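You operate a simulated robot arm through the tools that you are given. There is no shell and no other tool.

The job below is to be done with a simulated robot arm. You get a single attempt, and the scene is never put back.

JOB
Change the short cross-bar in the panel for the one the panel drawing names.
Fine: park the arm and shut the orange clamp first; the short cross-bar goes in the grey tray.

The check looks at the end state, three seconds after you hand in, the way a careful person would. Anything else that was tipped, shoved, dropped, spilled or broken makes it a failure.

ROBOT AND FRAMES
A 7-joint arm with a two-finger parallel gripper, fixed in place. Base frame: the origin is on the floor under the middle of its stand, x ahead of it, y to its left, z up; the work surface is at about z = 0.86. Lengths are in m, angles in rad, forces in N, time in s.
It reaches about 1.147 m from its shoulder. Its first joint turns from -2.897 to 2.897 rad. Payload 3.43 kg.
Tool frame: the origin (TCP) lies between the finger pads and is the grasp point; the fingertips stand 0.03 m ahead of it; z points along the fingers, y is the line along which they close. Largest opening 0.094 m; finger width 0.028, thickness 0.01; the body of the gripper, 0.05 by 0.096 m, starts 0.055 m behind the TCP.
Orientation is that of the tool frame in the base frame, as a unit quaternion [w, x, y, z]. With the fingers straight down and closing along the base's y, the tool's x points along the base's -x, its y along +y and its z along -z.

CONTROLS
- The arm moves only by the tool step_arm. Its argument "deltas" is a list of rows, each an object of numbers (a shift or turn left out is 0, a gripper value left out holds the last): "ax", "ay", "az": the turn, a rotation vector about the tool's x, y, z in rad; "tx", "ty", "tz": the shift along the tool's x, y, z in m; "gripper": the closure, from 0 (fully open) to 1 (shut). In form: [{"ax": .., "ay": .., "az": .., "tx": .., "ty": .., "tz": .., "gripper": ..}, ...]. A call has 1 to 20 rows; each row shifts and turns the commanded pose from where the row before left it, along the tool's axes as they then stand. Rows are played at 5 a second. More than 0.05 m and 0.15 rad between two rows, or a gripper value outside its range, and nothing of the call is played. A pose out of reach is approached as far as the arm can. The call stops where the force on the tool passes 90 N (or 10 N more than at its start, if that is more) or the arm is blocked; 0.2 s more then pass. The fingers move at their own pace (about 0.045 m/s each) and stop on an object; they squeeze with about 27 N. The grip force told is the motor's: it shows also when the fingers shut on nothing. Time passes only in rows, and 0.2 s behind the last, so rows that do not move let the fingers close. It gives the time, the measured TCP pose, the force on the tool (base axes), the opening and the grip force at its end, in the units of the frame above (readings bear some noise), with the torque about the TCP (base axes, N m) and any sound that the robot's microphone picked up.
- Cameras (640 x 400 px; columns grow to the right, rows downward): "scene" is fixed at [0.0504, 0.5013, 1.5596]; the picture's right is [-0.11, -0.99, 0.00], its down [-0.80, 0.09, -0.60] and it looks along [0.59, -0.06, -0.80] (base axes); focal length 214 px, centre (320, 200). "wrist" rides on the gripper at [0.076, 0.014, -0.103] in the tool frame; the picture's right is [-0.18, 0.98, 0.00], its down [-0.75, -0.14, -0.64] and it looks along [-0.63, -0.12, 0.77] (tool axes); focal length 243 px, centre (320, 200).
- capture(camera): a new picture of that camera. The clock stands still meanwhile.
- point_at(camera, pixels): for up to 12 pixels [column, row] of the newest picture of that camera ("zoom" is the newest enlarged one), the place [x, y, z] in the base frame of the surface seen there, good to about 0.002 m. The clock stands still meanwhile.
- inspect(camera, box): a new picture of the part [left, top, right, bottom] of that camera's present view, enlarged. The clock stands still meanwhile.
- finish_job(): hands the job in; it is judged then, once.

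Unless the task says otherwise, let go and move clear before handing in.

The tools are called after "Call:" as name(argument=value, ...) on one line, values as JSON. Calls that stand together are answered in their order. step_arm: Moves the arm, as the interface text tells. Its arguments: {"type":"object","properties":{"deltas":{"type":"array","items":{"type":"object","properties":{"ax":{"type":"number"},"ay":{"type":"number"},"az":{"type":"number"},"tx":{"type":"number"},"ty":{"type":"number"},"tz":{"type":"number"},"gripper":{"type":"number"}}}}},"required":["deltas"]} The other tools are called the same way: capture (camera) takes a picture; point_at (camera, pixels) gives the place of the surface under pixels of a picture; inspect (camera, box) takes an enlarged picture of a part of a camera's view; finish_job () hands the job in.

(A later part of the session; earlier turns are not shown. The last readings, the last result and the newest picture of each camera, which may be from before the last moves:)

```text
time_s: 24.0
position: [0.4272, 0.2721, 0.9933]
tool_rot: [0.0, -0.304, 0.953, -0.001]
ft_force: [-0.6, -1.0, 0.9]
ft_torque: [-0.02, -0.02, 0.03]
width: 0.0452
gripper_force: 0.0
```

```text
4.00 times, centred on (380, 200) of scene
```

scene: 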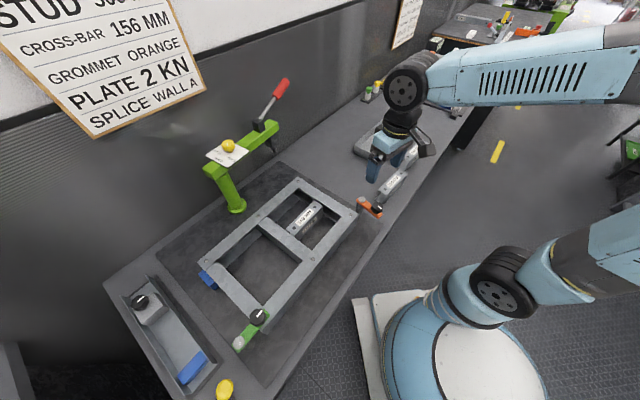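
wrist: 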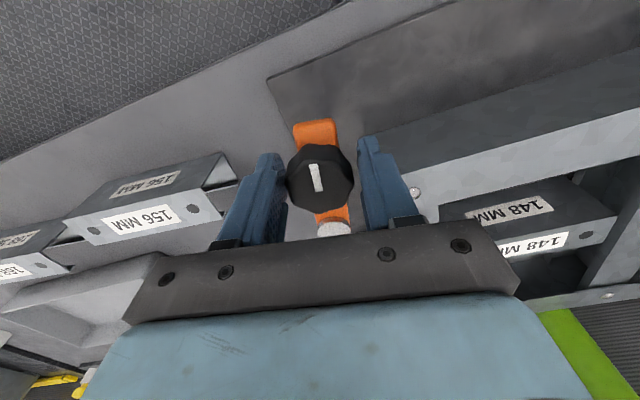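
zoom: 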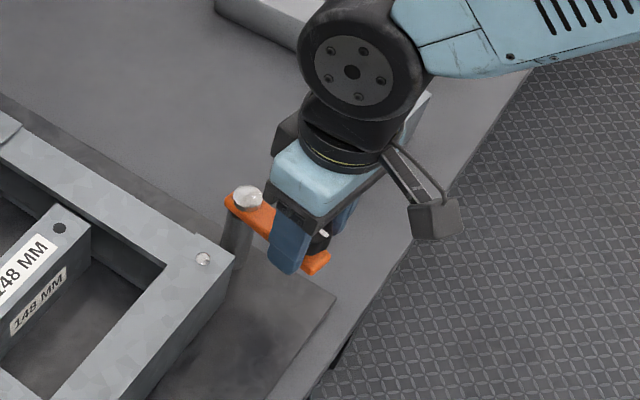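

The fingers straddle the knob loosely with no real force. I'll start the clockwise arc about the pivot, four steps at first.

Call:
step_arm(deltas=[{"ty": 0.004}, {"tx": -0.0006, "ty": 0.0085, "az": 0.14}, {"tx": -0.0006, "ty": 0.0085, "az": 0.14}, {"tx": -0.0006, "ty": 0.0085, "az": 0.14}, {"tx": -0.0006, "ty": 0.0085, "az": 0.14}, {}])

Call:
capture(camera="wrist")

Call:
inspect(camera="scene", box=[320, 150, 440, 250])

```text
time_s: 25.4
position: [0.4117, 0.3069, 0.9933]
tool_rot: [0.001, -0.029, 1.0, 0.0]
ft_force: [-0.3, -0.2, 0.1]
ft_torque: [-0.04, 0.0, 0.01]
width: 0.0452
gripper_force: 0.4
```

```text
taken
```

wrist: 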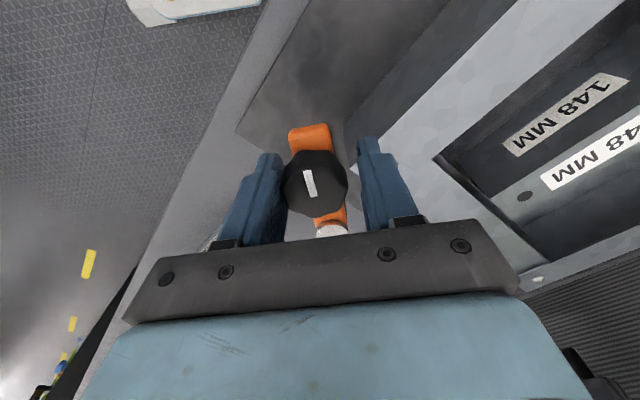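

```text
4.00 times, centred on (380, 200) of scene
```

zoom: 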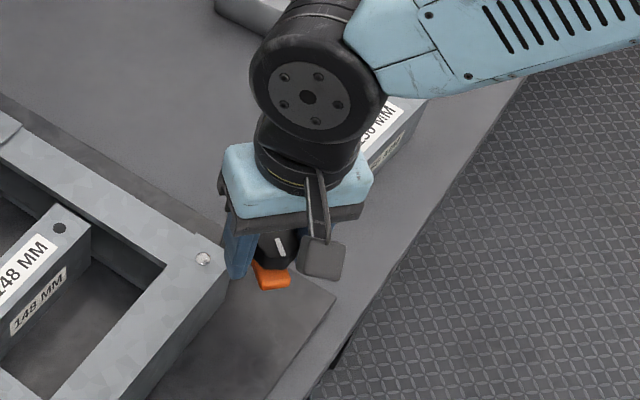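

The lever follows (knob still between the fingers) with no force. I'll continue the arc over the frame corner.

Call:
step_arm(deltas=[{"tx": -0.0006, "ty": 0.0085, "az": 0.14}, {"tx": -0.0006, "ty": 0.0085, "az": 0.14}, {"tx": -0.0006, "ty": 0.0085, "az": 0.14}, {"tx": -0.0006, "ty": 0.0085, "az": 0.14}, {}])

Call:
capture(camera="wrist")

Call:
inspect(camera="scene", box=[320, 150, 440, 250])

```text
time_s: 26.6
position: [0.4183, 0.3408, 0.993]
tool_rot: [0.0, 0.249, 0.969, 0.0]
ft_force: [0.3, 0.5, 0.8]
ft_torque: [-0.01, -0.01, 0.0]
width: 0.0455
gripper_force: 0.4
```

```text
taken
```

wrist: 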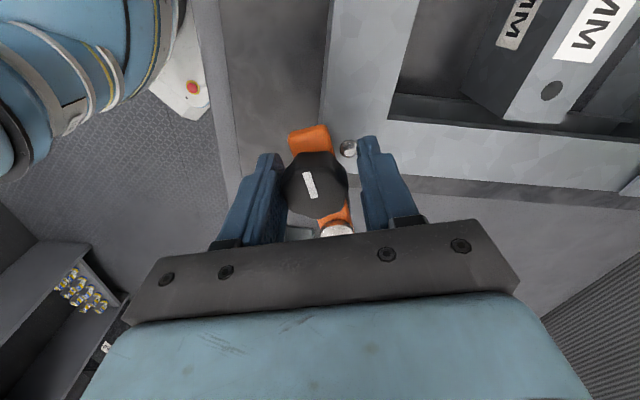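

```text
4.00 times, centred on (380, 200) of scene
```

zoom: 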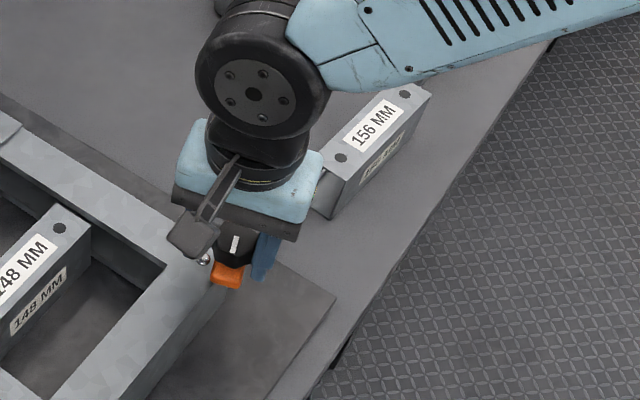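

The lever now overlaps the frame corner with about 16–20° to go and still no force. I'll do two more steps and check for a stop.

Call:
step_arm(deltas=[{"tx": -0.0006, "ty": 0.0085, "az": 0.14}, {"tx": -0.0006, "ty": 0.0085, "az": 0.14}, {}])

Call:
capture(camera="wrist")

Call:
point_at(camera="wrist", pixels=[[318, 200], [312, 140], [295, 185], [340, 185], [335, 228], [330, 215]])

Call:
inspect(camera="scene", box=[320, 150, 440, 250])

```text
time_s: 27.4
position: [0.4281, 0.3534, 0.9935]
tool_rot: [0.0, 0.381, 0.925, 0.0]
ft_force: [0.9, -0.4, -0.6]
ft_torque: [0.01, 0.02, 0.01]
width: 0.0452
gripper_force: 0.1
```

```text
taken
```

wrist: 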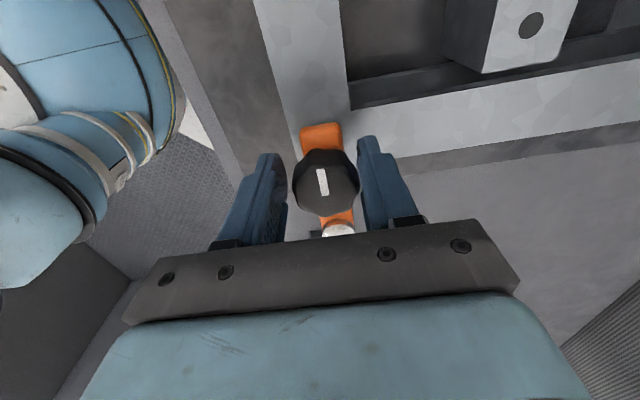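

```text
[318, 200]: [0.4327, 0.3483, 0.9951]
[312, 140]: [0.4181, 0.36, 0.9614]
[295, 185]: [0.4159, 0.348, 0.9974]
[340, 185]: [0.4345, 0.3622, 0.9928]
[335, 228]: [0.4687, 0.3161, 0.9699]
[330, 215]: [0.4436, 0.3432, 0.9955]
```

```text
4.00 times, centred on (380, 200) of scene
```

zoom: 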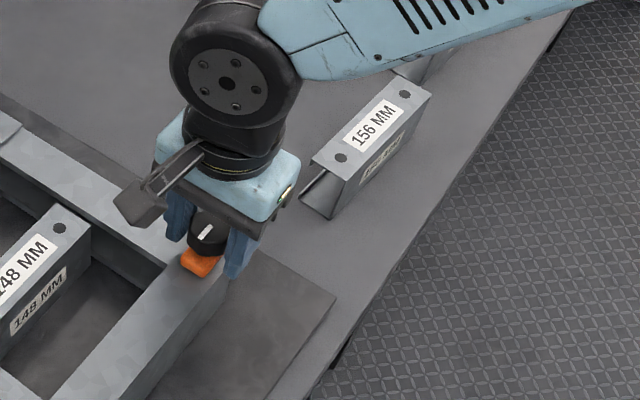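

The knob has moved ahead of the pushing finger toward the leading one (325,180), so it seems to be drawn into its shut position. I'll open the fingers and see where it settles.

Call:
step_arm(deltas=[{"gripper": 0.2}, {}, {}, {}])

Call:
capture(camera="wrist")

Call:
point_at(camera="wrist", pixels=[[325, 205], [318, 138], [300, 185], [350, 185], [335, 228], [330, 212]])

```text
time_s: 28.4
position: [0.4282, 0.3531, 0.9932]
tool_rot: [0.0, 0.381, 0.925, 0.0]
ft_force: [-0.6, 0.3, -0.7]
ft_torque: [-0.01, -0.03, -0.01]
width: 0.075
gripper_force: 0.1
```

```text
taken
```

wrist: 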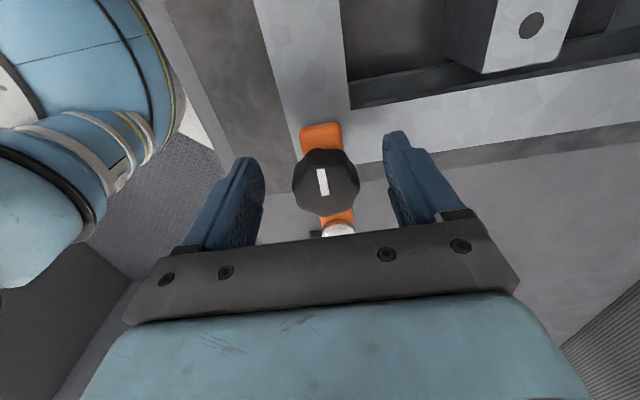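

```text
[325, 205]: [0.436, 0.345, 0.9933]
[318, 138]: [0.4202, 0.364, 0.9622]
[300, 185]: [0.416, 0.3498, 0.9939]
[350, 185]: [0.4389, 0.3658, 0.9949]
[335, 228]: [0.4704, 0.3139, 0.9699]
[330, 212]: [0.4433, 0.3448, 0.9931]
```

The lever now points along 135° with the knob over the corner screw, matching the green clamp. I'll raise the gripper, open fully, and look at it and the bay from above.

Call:
step_arm(deltas=[{"tz": -0.04}, {"tz": -0.04}, {"tz": -0.04}, {"tz": -0.04, "gripper": 0.0}, {"tz": -0.04}, {"tx": 0.04}, {"tx": 0.04}, {}])

Call:
capture(camera="wrist")

Call:
capture(camera="scene")

```text
time_s: 30.2
position: [0.3708, 0.41, 1.1946]
tool_rot: [0.0, 0.382, 0.924, 0.0]
ft_force: [1.2, 0.2, -0.7]
ft_torque: [0.01, 0.0, 0.0]
width: 0.0943
gripper_force: 0.0
```

```text
taken
```

wrist: 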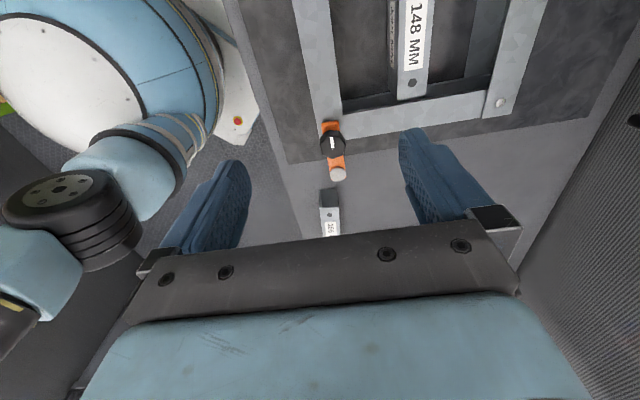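

```text
taken
```

scene: 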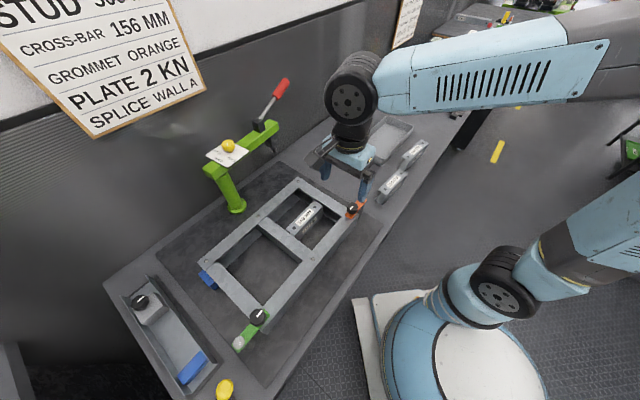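

Both preliminaries look done: arm parked and orange clamp shut. I'll move over the 148 bar (centre about (0.445,0.511)) and study it and the bay closely.

Call:
step_arm(deltas=[{"tx": 0.006, "ty": 0.0413}, {"tx": 0.006, "ty": 0.0413}, {"tx": 0.007, "ty": 0.0414}, {}])

Call:
capture(camera="wrist")

Call:
inspect(camera="wrist", box=[200, 0, 440, 180])

```text
time_s: 31.2
position: [0.4459, 0.5112, 1.1933]
tool_rot: [0.0, 0.381, 0.925, 0.0]
ft_force: [0.4, 1.1, -0.1]
ft_torque: [0.0, -0.03, -0.06]
width: 0.0943
gripper_force: 0.0
```

```text
taken
```

wrist: 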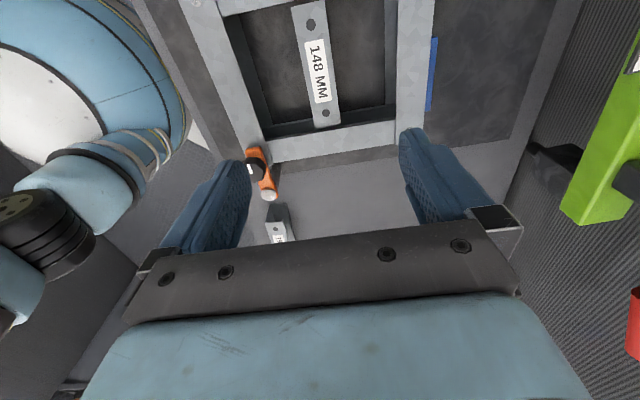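

```text
2.22 times, centred on (320, 90) of wrist
```

zoom: 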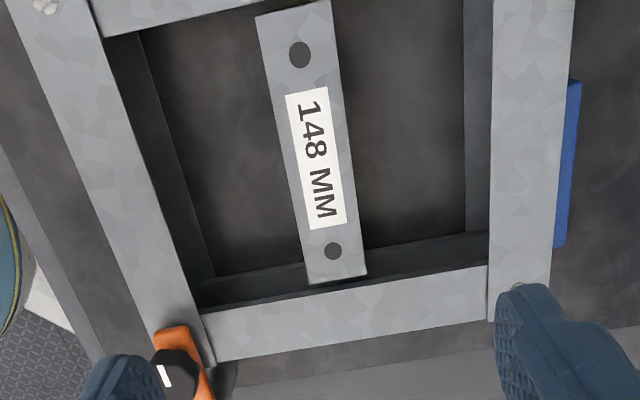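

The 148 bar sits inside the bay with its corners near (256,15), (330,0), (310,285), (366,273) in the zoom. I'll measure its outline and the inner edges of the bay.

Call:
point_at(camera="zoom", pixels=[[260, 20], [327, 8], [313, 280], [362, 270], [300, 55], [333, 250], [215, 314], [470, 274], [340, 293], [110, 33], [180, 18], [340, 130]])

Call:
point_at(camera="zoom", pixels=[[215, 306], [470, 266], [340, 285], [500, 100], [485, 100], [478, 100], [120, 120], [135, 120], [150, 120], [400, 150], [300, 300], [400, 262]])

```text
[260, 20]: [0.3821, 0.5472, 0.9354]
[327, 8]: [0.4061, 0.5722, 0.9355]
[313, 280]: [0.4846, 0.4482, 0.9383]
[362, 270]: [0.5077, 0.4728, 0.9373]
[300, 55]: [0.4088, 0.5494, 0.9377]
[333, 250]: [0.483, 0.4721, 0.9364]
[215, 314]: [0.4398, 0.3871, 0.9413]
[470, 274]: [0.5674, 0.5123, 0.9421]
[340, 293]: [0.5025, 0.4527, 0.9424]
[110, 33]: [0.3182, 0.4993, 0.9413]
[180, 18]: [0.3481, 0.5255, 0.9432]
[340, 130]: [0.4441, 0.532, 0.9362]
```

```text
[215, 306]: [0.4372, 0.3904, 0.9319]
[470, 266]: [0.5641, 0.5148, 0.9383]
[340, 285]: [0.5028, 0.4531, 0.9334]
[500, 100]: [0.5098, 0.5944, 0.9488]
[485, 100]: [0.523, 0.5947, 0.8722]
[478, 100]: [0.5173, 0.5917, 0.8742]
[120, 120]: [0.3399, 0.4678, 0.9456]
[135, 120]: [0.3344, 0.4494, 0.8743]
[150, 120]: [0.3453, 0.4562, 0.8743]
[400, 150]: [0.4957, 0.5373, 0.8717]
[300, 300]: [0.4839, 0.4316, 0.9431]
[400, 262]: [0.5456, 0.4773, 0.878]
```

The bay gap runs from u≈-0.125 to 0.0345 (about 159.5 mm), the 148 bar is centred in it, and the tool is already above its middle. I'll lower in stages with the fingers open across the bar's width.

Call:
step_arm(deltas=[{"ty": -0.0015, "tz": 0.04}, {"tz": 0.04}, {"tz": 0.04}, {"tz": 0.04}, {"tz": 0.03}, {}])

Call:
capture(camera="wrist")

Call:
inspect(camera="scene", box=[240, 130, 400, 270])

```text
time_s: 32.6
position: [0.4451, 0.5101, 1.0032]
tool_rot: [0.0, 0.381, 0.925, 0.0]
ft_force: [0.3, -1.0, -0.9]
ft_torque: [0.02, 0.02, -0.02]
width: 0.0939
gripper_force: 0.0
```

```text
taken
```

wrist: 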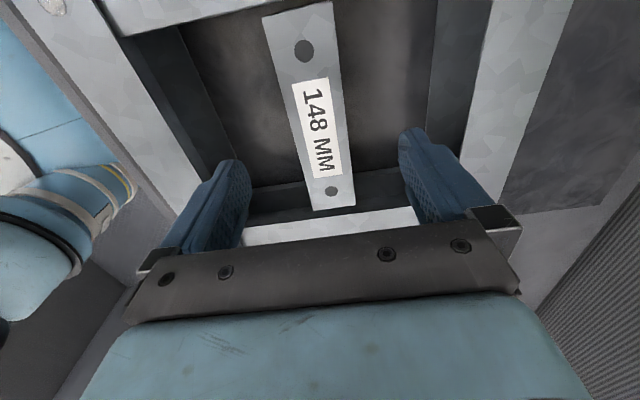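

```text
2.86 times, centred on (320, 200) of scene
```

zoom: 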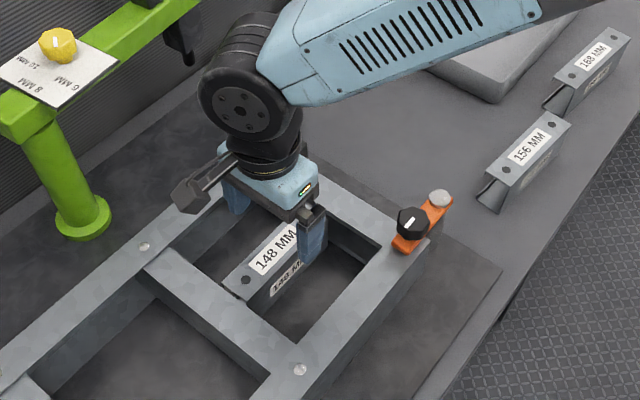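

The bar passes midway between the fingers. I'll lower to z about 0.913 and close on it.

Call:
step_arm(deltas=[{"tz": 0.03}, {"tz": 0.03}, {"tz": 0.03}, {}, {"gripper": 1.0}, {}, {}, {}, {}])

Call:
capture(camera="wrist")

```text
time_s: 34.6
position: [0.4445, 0.51, 0.913]
tool_rot: [-0.001, 0.381, 0.924, 0.001]
ft_force: [0.2, 0.0, 0.1]
ft_torque: [0.02, 0.03, 0.01]
width: 0.0441
gripper_force: 27.1
```

```text
taken
```

wrist: 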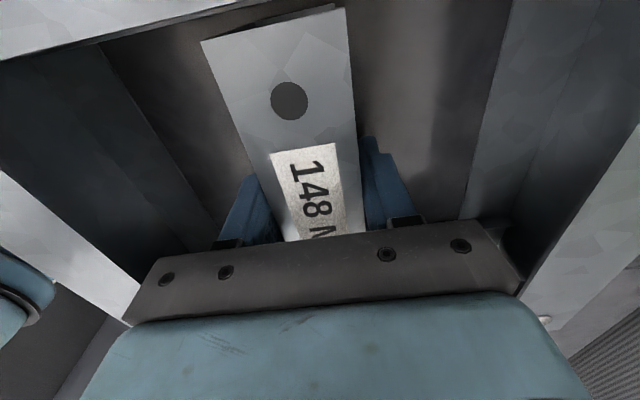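

The fingers hold at a width of 0.044 m with 27 N. I'll lift straight up slowly and check that the bar comes along.

Call:
step_arm(deltas=[{"tz": -0.01}, {"tz": -0.02}, {"tz": -0.03}, {"tz": -0.03}, {"tz": -0.03}, {"tz": -0.03}, {}])

Call:
capture(camera="wrist")

Call:
inspect(camera="scene", box=[220, 110, 440, 270])

```text
time_s: 36.2
position: [0.4443, 0.5095, 1.0645]
tool_rot: [0.0, 0.381, 0.925, 0.0]
ft_force: [0.0, 0.3, -1.2]
ft_torque: [0.02, 0.0, -0.03]
width: 0.0393
gripper_force: 27.2
```

```text
taken
```

wrist: 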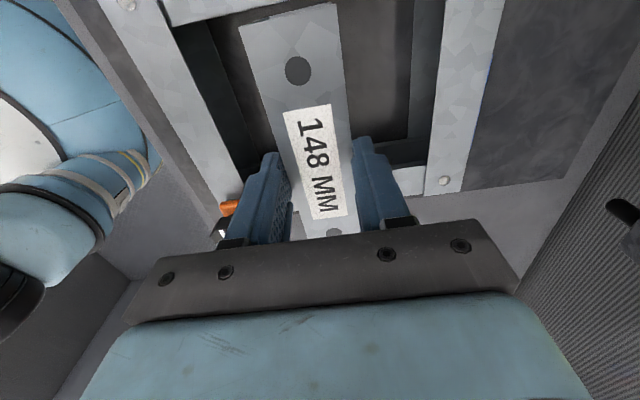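

```text
2.50 times, centred on (330, 190) of scene
```

zoom: 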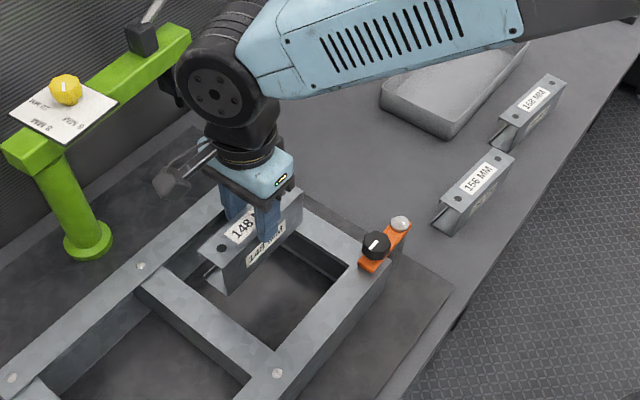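

The bar lifted out, but the width went from 0.044 to 0.039 and the label moved in view, so it slid or settled in the grip. I'll measure the bar's position in the hand.

Call:
point_at(camera="wrist", pixels=[[245, 28], [333, 8], [298, 70], [300, 225], [352, 215], [280, 120], [338, 110], [335, 232]])

Call:
inspect(camera="scene", box=[280, 160, 360, 230])

Call:
point_at(camera="zoom", pixels=[[110, 320], [160, 350], [310, 160], [300, 220], [165, 440], [60, 290]])

```text
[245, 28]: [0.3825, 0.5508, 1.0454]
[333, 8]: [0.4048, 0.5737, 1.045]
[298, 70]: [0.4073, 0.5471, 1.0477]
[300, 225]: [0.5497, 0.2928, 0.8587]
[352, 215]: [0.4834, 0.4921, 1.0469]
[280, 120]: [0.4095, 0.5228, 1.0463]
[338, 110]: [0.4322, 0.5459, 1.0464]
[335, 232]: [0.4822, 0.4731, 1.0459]
```

```text
5.71 times, centred on (320, 195) of scene
```

zoom: 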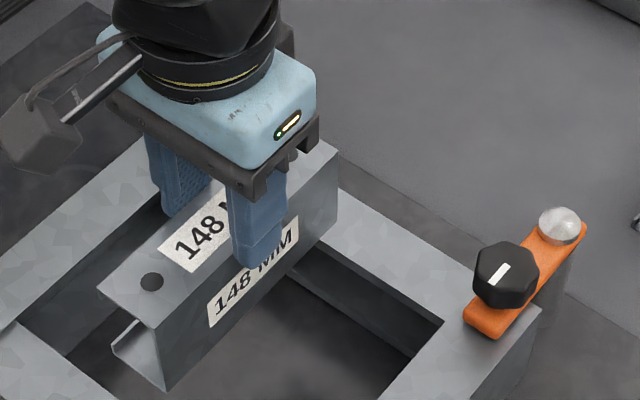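

```text
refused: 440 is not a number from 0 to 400
```

The bar's top is now 0.018 m below the TCP (it was 0.024 m above), so it slid down about 4 cm and is held near the fingertips. I'll wait a moment and measure again to see whether it is still slipping.

Call:
step_arm(deltas=[{}, {}])

Call:
capture(camera="wrist")

Call:
point_at(camera="wrist", pixels=[[245, 28], [333, 8], [298, 70], [352, 215], [280, 120], [338, 110], [335, 232]])

Call:
inspect(camera="scene", box=[280, 170, 360, 220])

Call:
point_at(camera="zoom", pixels=[[110, 240], [160, 270], [150, 200], [163, 350], [200, 320], [255, 130], [330, 160], [335, 80]])

```text
time_s: 36.8
position: [0.4452, 0.508, 1.0629]
tool_rot: [0.0, 0.381, 0.925, 0.001]
ft_force: [0.0, -1.3, -1.3]
ft_torque: [-0.02, 0.02, 0.02]
width: 0.0392
gripper_force: 27.1
```

```text
taken
```

wrist: 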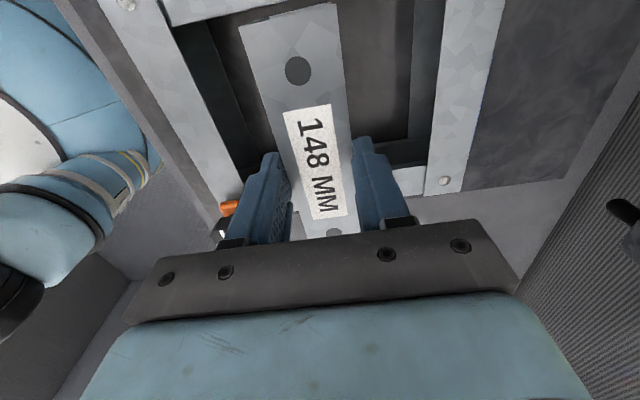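

```text
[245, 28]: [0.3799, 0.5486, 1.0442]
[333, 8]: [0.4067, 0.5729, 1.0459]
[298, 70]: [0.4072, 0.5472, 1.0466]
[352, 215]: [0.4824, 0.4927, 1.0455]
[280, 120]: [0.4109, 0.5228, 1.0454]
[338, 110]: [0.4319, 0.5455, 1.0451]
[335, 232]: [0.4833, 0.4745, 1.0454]
```

```text
8.00 times, centred on (320, 195) of scene
```

zoom: 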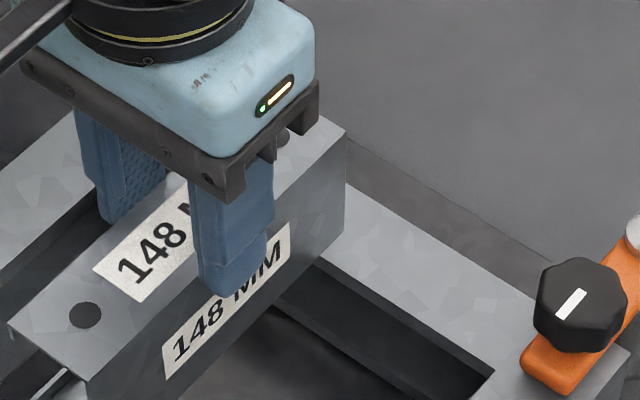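

```text
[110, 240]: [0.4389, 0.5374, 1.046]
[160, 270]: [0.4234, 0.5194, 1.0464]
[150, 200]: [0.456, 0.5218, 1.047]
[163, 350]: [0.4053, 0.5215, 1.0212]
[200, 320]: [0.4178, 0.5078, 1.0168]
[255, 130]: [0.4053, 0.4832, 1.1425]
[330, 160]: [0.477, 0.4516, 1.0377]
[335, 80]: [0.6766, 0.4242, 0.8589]
```

The bar is steady in the grip now (top still at 1.045). I'll measure the grey tray's floor and rim so I can place it there.

Call:
inspect(camera="scene", box=[340, 100, 440, 180])

```text
5.00 times, centred on (390, 140) of scene
```

zoom: 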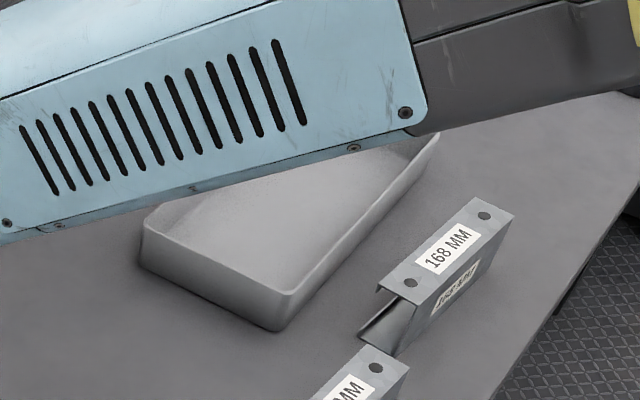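

The robot's forearm hides part of the tray, but its near rim corners (145,225), (285,295) and right edge are visible. I'll measure those.

Call:
point_at(camera="zoom", pixels=[[146, 222], [286, 292], [434, 142], [270, 260], [220, 210], [330, 170], [350, 225], [210, 240], [380, 150], [390, 290], [505, 215], [375, 365]])

```text
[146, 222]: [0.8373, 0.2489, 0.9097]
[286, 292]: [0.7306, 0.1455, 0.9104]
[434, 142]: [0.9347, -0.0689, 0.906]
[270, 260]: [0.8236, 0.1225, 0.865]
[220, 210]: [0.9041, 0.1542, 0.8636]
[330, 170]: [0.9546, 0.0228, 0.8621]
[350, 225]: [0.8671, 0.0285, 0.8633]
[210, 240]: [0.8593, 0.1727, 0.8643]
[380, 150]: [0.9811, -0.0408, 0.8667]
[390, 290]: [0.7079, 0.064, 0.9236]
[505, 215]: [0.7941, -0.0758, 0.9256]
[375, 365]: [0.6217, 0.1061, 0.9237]
```

The tray spans about u 0.414–0.71 and v 0.616–0.768 (rim 0.91, floor 0.864). I'll raise 3 cm and carry the bar along the table to over the tray, keeping its orientation.

Call:
step_arm(deltas=[{"tz": -0.015}, {"tz": -0.015}, {"tx": -0.02, "ty": 0.001}, {"tx": -0.035, "ty": 0.001}, {"tx": -0.035, "ty": 0.001}, {"tx": -0.035, "ty": 0.001}, {"tx": -0.035, "ty": 0.001}, {"tx": -0.035, "ty": 0.001}, {"tx": -0.035, "ty": 0.001}, {"tx": -0.035, "ty": 0.001}, {"tx": -0.035, "ty": 0.001}, {"tx": -0.035, "ty": 0.001}, {"tx": -0.035, "ty": 0.001}, {"tx": -0.035, "ty": 0.001}, {"tx": -0.035, "ty": 0.001}, {"tx": -0.035, "ty": 0.001}, {"tx": -0.035, "ty": 0.001}, {"tx": -0.035, "ty": 0.001}, {"tx": -0.03, "ty": 0.002}, {}])

Call:
capture(camera="wrist")

Call:
capture(camera="scene")

```text
time_s: 41.0
position: [0.8645, 0.117, 1.0937]
tool_rot: [0.0, 0.381, 0.925, 0.0]
ft_force: [-0.2, 0.3, -1.4]
ft_torque: [0.01, -0.03, 0.0]
width: 0.0393
gripper_force: 27.3
```

```text
taken
```

wrist: 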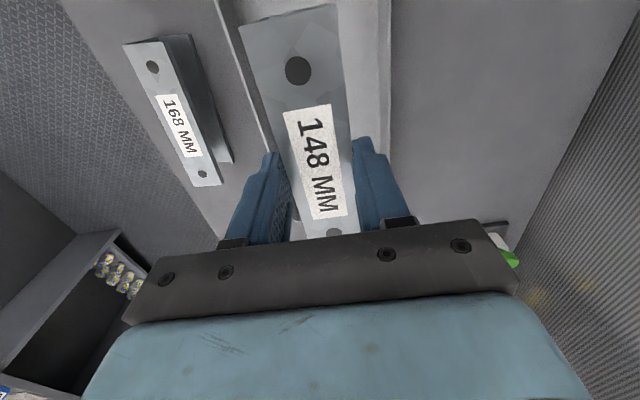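

```text
taken
```

scene: 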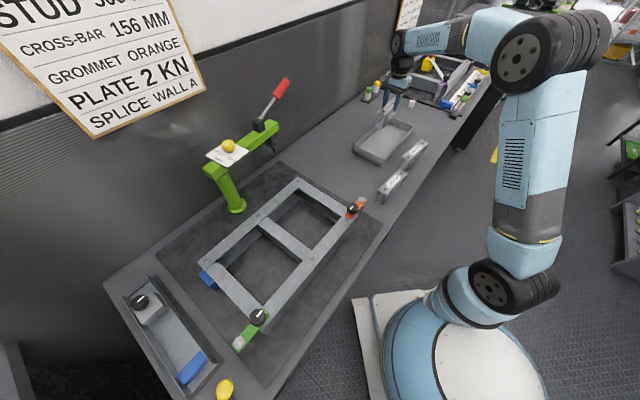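

The bar is over the tray, well held. I'll check the tray's edges against the bar from both cameras before lowering.

Call:
inspect(camera="scene", box=[340, 80, 440, 180])

Call:
point_at(camera="zoom", pixels=[[60, 255], [170, 320], [290, 190], [180, 150], [200, 220], [140, 260], [180, 280], [265, 190], [185, 160], [220, 170], [100, 250], [215, 265]])

Call:
point_at(camera="wrist", pixels=[[225, 10], [240, 10], [385, 30], [375, 30], [360, 60], [262, 110], [245, 28], [333, 8], [352, 215]])

```text
4.00 times, centred on (390, 130) of scene
```

zoom: 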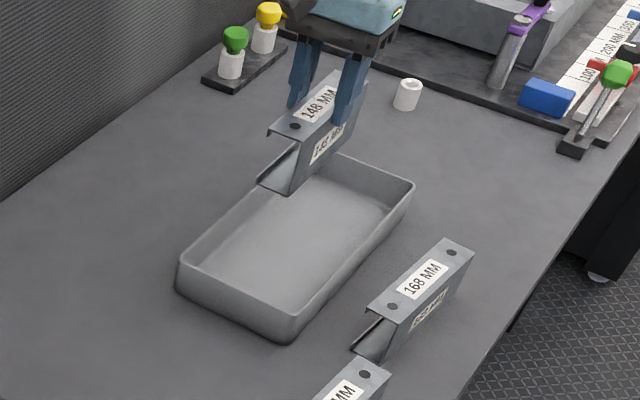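

```text
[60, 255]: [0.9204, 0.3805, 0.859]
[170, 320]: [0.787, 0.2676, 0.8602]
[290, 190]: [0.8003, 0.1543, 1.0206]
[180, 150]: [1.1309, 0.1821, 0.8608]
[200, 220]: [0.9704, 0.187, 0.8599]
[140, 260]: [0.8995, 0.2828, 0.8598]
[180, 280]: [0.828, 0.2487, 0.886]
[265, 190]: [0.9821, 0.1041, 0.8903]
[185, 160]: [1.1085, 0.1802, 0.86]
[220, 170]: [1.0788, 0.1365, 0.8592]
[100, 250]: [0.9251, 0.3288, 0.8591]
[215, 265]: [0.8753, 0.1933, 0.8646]
```

```text
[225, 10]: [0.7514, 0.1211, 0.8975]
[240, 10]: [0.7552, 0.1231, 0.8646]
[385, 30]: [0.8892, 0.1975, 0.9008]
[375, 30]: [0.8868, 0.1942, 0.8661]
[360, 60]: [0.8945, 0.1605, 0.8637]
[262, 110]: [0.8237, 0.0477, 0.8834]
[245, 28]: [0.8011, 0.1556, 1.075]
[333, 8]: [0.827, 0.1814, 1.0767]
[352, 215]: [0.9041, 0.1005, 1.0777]
```

The tray floor spans v 0.621–0.764 and the bar hangs at v 0.677–0.713, well inside. I'll lower until the bar's foot is just above the floor (contact expected near TCP z 0.9475).

Call:
step_arm(deltas=[{"tz": 0.03}, {"tz": 0.03}, {"tz": 0.03}, {"tz": 0.03}, {"tz": 0.015}, {"tz": 0.005}, {"tz": 0.002}, {"tz": 0.002}, {}])

Call:
inspect(camera="scene", box=[340, 80, 440, 180])

```text
time_s: 43.0
position: [0.8649, 0.1165, 0.948]
tool_rot: [0.0, 0.381, 0.925, 0.001]
ft_force: [0.2, 0.2, -1.0]
ft_torque: [-0.03, 0.02, -0.01]
width: 0.0391
gripper_force: 26.8
```

```text
4.00 times, centred on (390, 130) of scene
```

zoom: 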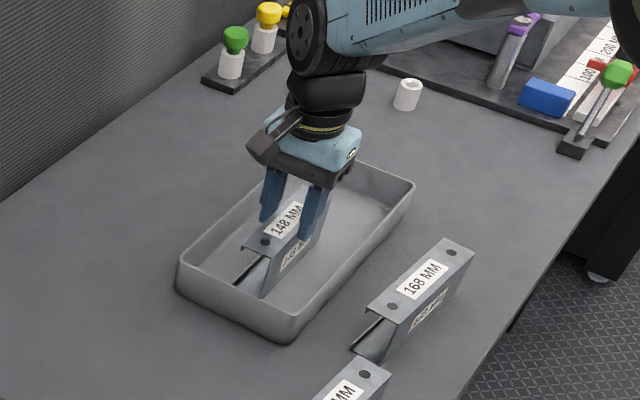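

The bar hangs inside the tray just above its floor, with no contact force yet. I'll ease down by a millimetre or two at a time until contact shows.

Call:
step_arm(deltas=[{"tz": 0.0015}, {}, {"tz": 0.0015}, {}])

```text
time_s: 44.0
position: [0.8643, 0.117, 0.9463]
tool_rot: [0.001, 0.381, 0.924, 0.001]
ft_force: [1.3, -1.8, 10.6]
ft_torque: [0.21, 0.34, 0.0]
width: 0.0394
gripper_force: 27.0
```

A 10 N upward force shows the bar is on the tray floor. I'll open the fingers and lift straight up.

Call:
step_arm(deltas=[{"tz": -0.0005, "gripper": 0.5}, {}, {"gripper": 0.2}, {}, {}, {"tz": -0.02}, {"tz": -0.03}, {"tz": -0.04}, {"tz": -0.04}, {}])

Call:
capture(camera="wrist")

Call:
inspect(camera="scene", box=[340, 80, 440, 180])

```text
time_s: 46.2
position: [0.866, 0.1164, 1.0762]
tool_rot: [0.0, 0.381, 0.925, 0.0]
ft_force: [0.5, 0.0, 0.0]
ft_torque: [0.0, -0.03, 0.0]
width: 0.075
gripper_force: 0.1
```

```text
taken
```

wrist: 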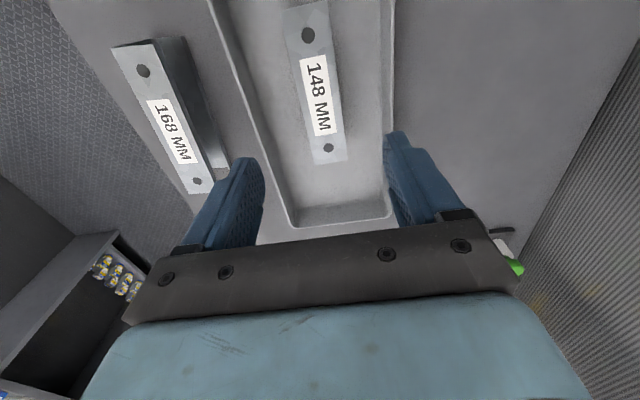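

```text
4.00 times, centred on (390, 130) of scene
```

zoom: 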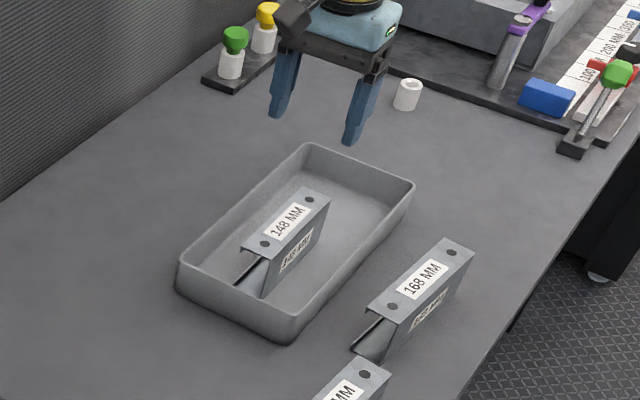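

The 148 bar stands upright in the tray. I'll move over the 156 bar (centre about (0.582,0.152)) and look at it from above.

Call:
step_arm(deltas=[{"tz": -0.04, "gripper": 0.0}, {"tx": 0.0322, "ty": -0.0251}, {"tx": 0.0322, "ty": -0.0251}, {"tx": 0.0322, "ty": -0.0251}, {"tx": 0.0322, "ty": -0.0251}, {"tx": 0.0322, "ty": -0.0251}, {"tx": 0.0322, "ty": -0.0251}, {"tx": 0.0322, "ty": -0.0251}, {}])

Call:
capture(camera="wrist")

Call:
inspect(camera="wrist", box=[220, 0, 420, 140])

```text
time_s: 48.2
position: [0.5806, 0.1525, 1.1173]
tool_rot: [0.0, 0.381, 0.925, 0.001]
ft_force: [0.3, 0.3, -0.5]
ft_torque: [0.01, -0.02, -0.01]
width: 0.094
gripper_force: 0.1
```

```text
taken
```

wrist: 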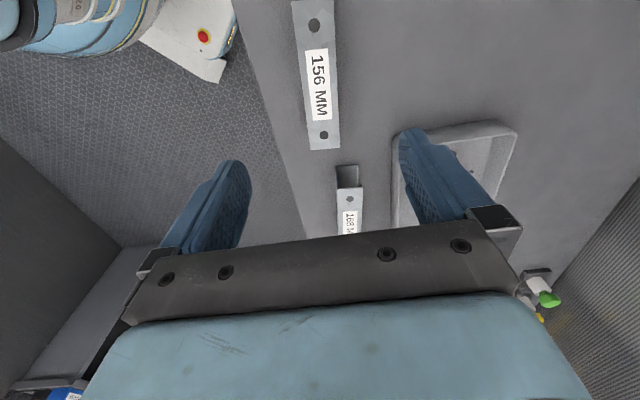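

```text
2.86 times, centred on (320, 70) of wrist
```

zoom: 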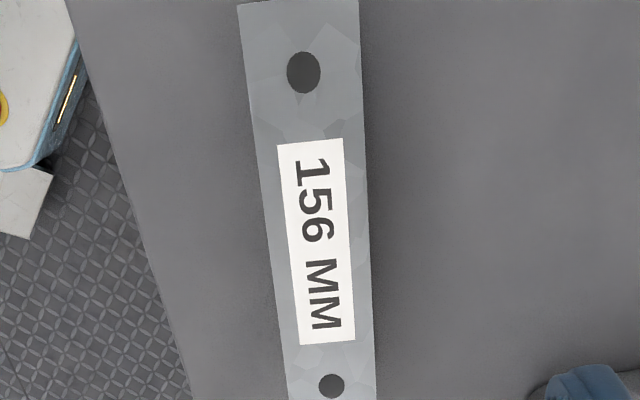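

The bar's near end is cut off at the top of the picture. I'll raise a little and move back along the bar so both ends show, then measure it.

Call:
step_arm(deltas=[{"tz": -0.04}, {"tx": 0.04}, {}])

Call:
capture(camera="wrist")

Call:
inspect(camera="wrist", box=[220, 20, 420, 200])

```text
time_s: 49.0
position: [0.5504, 0.1786, 1.158]
tool_rot: [-0.001, 0.381, 0.924, 0.001]
ft_force: [0.0, -1.0, 1.2]
ft_torque: [-0.02, 0.03, -0.02]
width: 0.0938
gripper_force: 0.1
```

```text
taken
```

wrist: 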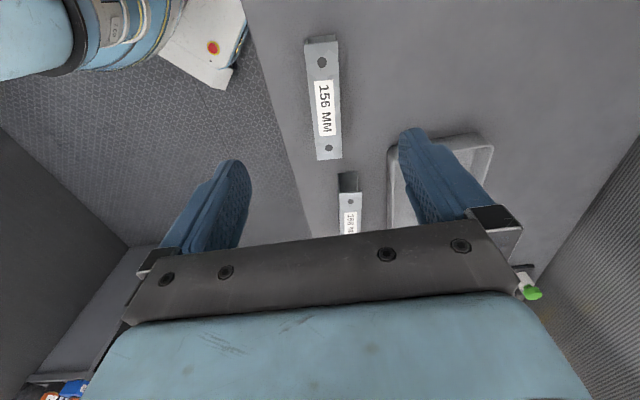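

```text
2.22 times, centred on (320, 110) of wrist
```

zoom: 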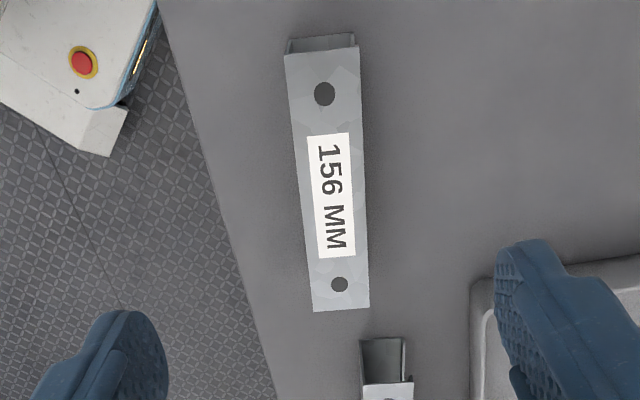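

Both ends show now: corners near (286,53), (359,47), (313,311), (370,306) in the zoom. I'll measure the bar's pose.

Call:
point_at(camera="zoom", pixels=[[289, 56], [356, 50], [315, 308], [367, 303], [324, 94], [339, 284], [297, 150], [359, 150], [308, 270], [366, 270], [285, 45], [354, 40]])

```text
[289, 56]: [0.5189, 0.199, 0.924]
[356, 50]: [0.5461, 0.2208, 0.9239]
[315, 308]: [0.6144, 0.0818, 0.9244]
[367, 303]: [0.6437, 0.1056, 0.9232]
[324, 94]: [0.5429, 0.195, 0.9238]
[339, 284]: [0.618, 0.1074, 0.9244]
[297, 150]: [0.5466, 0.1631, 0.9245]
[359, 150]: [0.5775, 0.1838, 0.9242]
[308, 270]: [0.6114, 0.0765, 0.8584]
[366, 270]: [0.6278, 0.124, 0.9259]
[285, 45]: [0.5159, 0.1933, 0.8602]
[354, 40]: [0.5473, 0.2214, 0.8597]
```

The 156 bar is centred near (0.581,0.152), top at z 0.924, turned about 4.8° clockwise from the table line. I'll line up over its middle, turn to match, and lower to check; this time I'll grip with its top just below the TCP, since the higher grip on the first bar slipped.

Call:
step_arm(deltas=[{"tx": -0.0405, "ty": 0.0022}, {"az": 0.084}, {"tz": 0.04}, {"tz": 0.04}, {"tz": 0.04}, {"tz": 0.03}, {}])

Call:
capture(camera="wrist")

Call:
inspect(camera="scene", box=[350, 130, 440, 220])

```text
time_s: 50.6
position: [0.5837, 0.153, 1.007]
tool_rot: [0.001, 0.419, 0.908, 0.001]
ft_force: [0.0, -0.2, -0.5]
ft_torque: [0.0, -0.01, 0.0]
width: 0.0942
gripper_force: 0.1
```

```text
taken
```

wrist: 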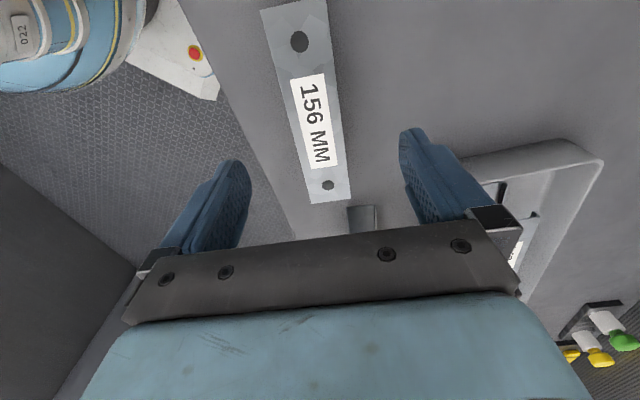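

```text
4.44 times, centred on (395, 175) of scene
```

zoom: 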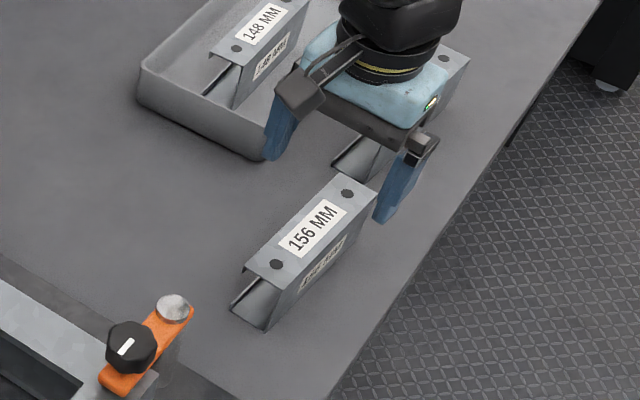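

The bar lies slightly left of the finger midline (about 3 mm). I'll measure it again from this closer view for a precise grip centre.

Call:
point_at(camera="wrist", pixels=[[299, 41], [328, 185], [264, 15], [325, 4], [314, 200], [348, 195], [280, 80], [334, 70], [303, 160], [344, 150]])

Call:
inspect(camera="wrist", box=[240, 0, 400, 220])

```text
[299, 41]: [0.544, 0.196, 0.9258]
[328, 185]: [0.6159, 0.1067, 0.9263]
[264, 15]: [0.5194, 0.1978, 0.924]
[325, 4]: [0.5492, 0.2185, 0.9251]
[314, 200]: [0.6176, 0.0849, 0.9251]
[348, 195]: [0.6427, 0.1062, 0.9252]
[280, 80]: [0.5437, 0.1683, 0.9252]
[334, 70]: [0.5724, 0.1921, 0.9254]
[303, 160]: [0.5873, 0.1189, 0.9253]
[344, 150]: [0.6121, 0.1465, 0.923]
```

```text
1.82 times, centred on (320, 110) of wrist
```

zoom: 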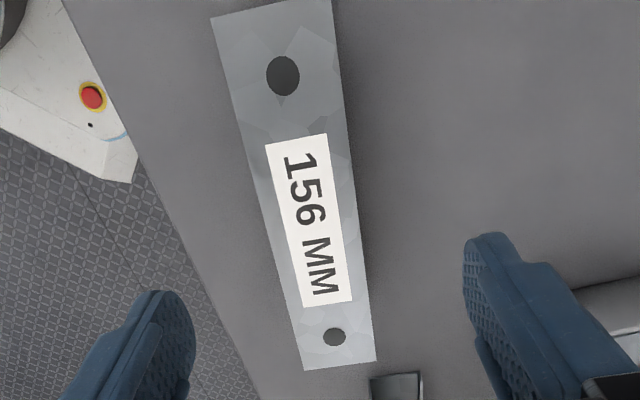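

The centre works out at (0.581,0.152) and the tool direction matches the bar. I'll shift 3 mm, lower to z 0.931, and close.

Call:
step_arm(deltas=[{"tx": 0.0007, "ty": -0.003, "tz": 0.02}, {"tz": 0.03}, {"tz": 0.026}, {}, {"gripper": 0.5}, {}, {}, {"gripper": 1.0}, {}, {}, {}])

Call:
capture(camera="wrist")

Call:
inspect(camera="scene", box=[350, 130, 440, 220])

```text
time_s: 53.0
position: [0.5805, 0.1512, 0.9301]
tool_rot: [0.0, 0.42, 0.908, 0.0]
ft_force: [-0.7, -1.0, -0.7]
ft_torque: [0.01, 0.0, -0.04]
width: 0.0394
gripper_force: 26.7
```

```text
taken
```

wrist: 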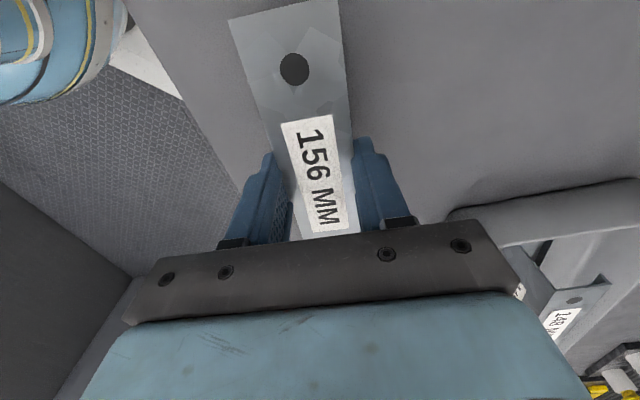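

```text
4.44 times, centred on (395, 175) of scene
```

zoom: 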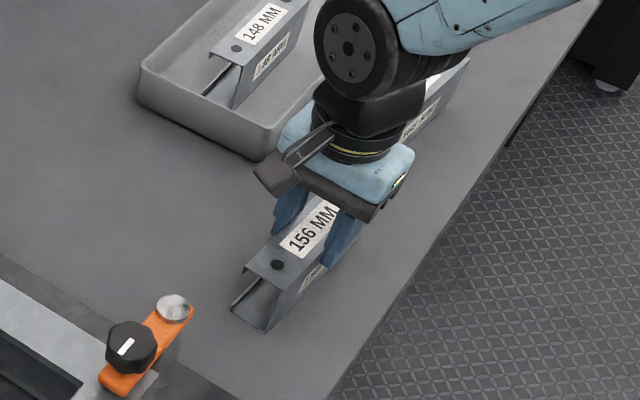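

The width now reads 0.0394, matching the bar's true width, with 27 N. I'll lift a few centimetres slowly and check for slipping.

Call:
step_arm(deltas=[{"tz": -0.005}, {"tz": -0.01}, {"tz": -0.02}, {"tz": -0.03}, {}])

Call:
capture(camera="wrist")

Call:
point_at(camera="wrist", pixels=[[295, 70], [236, 22], [336, 8], [260, 90], [346, 90], [290, 200], [350, 215]])

```text
time_s: 54.2
position: [0.581, 0.1529, 0.9965]
tool_rot: [0.0, 0.419, 0.908, 0.0]
ft_force: [-1.0, 0.4, -1.6]
ft_torque: [0.0, 0.02, 0.01]
width: 0.0395
gripper_force: 27.2
```

```text
taken
```

wrist: 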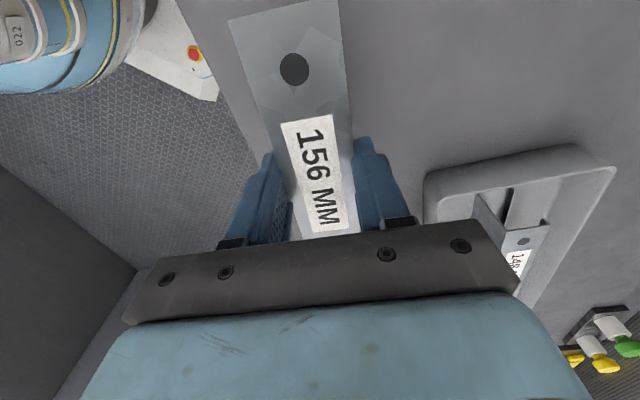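

```text
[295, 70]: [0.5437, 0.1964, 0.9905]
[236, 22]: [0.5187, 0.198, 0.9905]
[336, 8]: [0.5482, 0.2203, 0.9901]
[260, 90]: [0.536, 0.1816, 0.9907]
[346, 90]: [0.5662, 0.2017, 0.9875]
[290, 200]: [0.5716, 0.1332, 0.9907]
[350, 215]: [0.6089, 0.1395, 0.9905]
```

The bar is held firmly, its top 5–6 mm below the TCP as planned. I'll raise it, square it to the panel (turn -0.074 rad), and carry it over to above the empty bay at a safe height.

Call:
step_arm(deltas=[{"tz": -0.032}, {"tz": -0.032}, {"tz": -0.032}, {"az": -0.074}, {"ty": 0.02}, {"ty": 0.036}, {"ty": 0.036}, {"ty": 0.036}, {"ty": 0.0285}, {"tx": 0.02}, {"tx": 0.036}, {"tx": 0.036}, {"tx": 0.036}, {"tx": 0.036}, {"tx": 0.036}, {"tx": 0.036}, {"tx": 0.036}, {"tx": 0.036}, {"tx": 0.03}, {}])

Call:
capture(camera="wrist")

Call:
capture(camera="scene")

```text
time_s: 58.4
position: [0.4551, 0.5028, 1.0912]
tool_rot: [0.0, 0.386, 0.923, 0.0]
ft_force: [-0.2, -0.3, -1.2]
ft_torque: [0.0, 0.03, 0.01]
width: 0.0395
gripper_force: 27.2
```

```text
taken
```

wrist: 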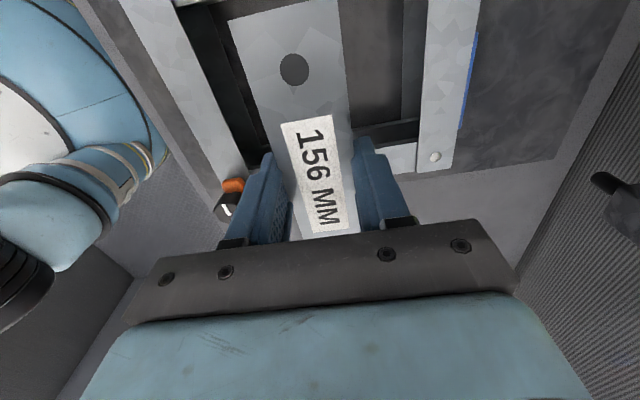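

```text
taken
```

scene: 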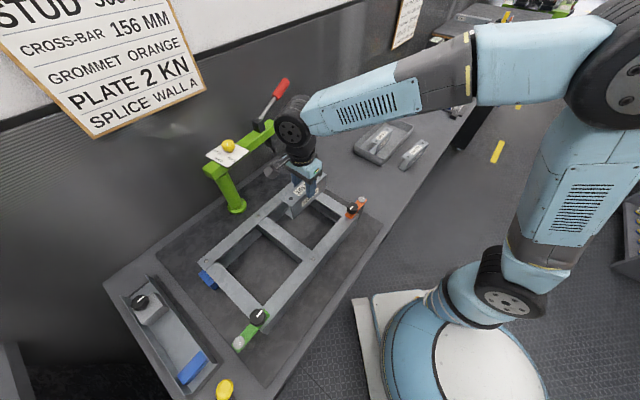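

The bar hangs over the bay, still 1 cm short along its length. I'll measure the bay's two inner edges and the bar's near end precisely before lining up.

Call:
inspect(camera="scene", box=[250, 175, 370, 260])

Call:
inspect(camera="wrist", box=[170, 0, 450, 180])

```text
4.71 times, centred on (310, 218) of scene
```

zoom: 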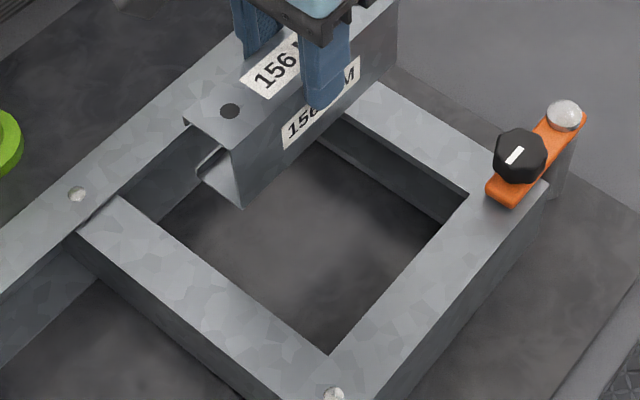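

```text
2.22 times, centred on (310, 90) of wrist
```

zoom: 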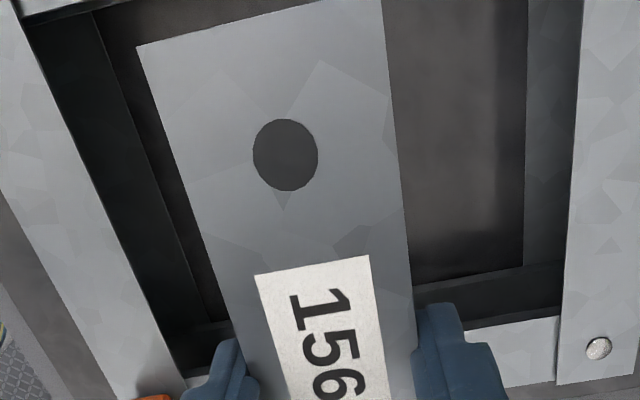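

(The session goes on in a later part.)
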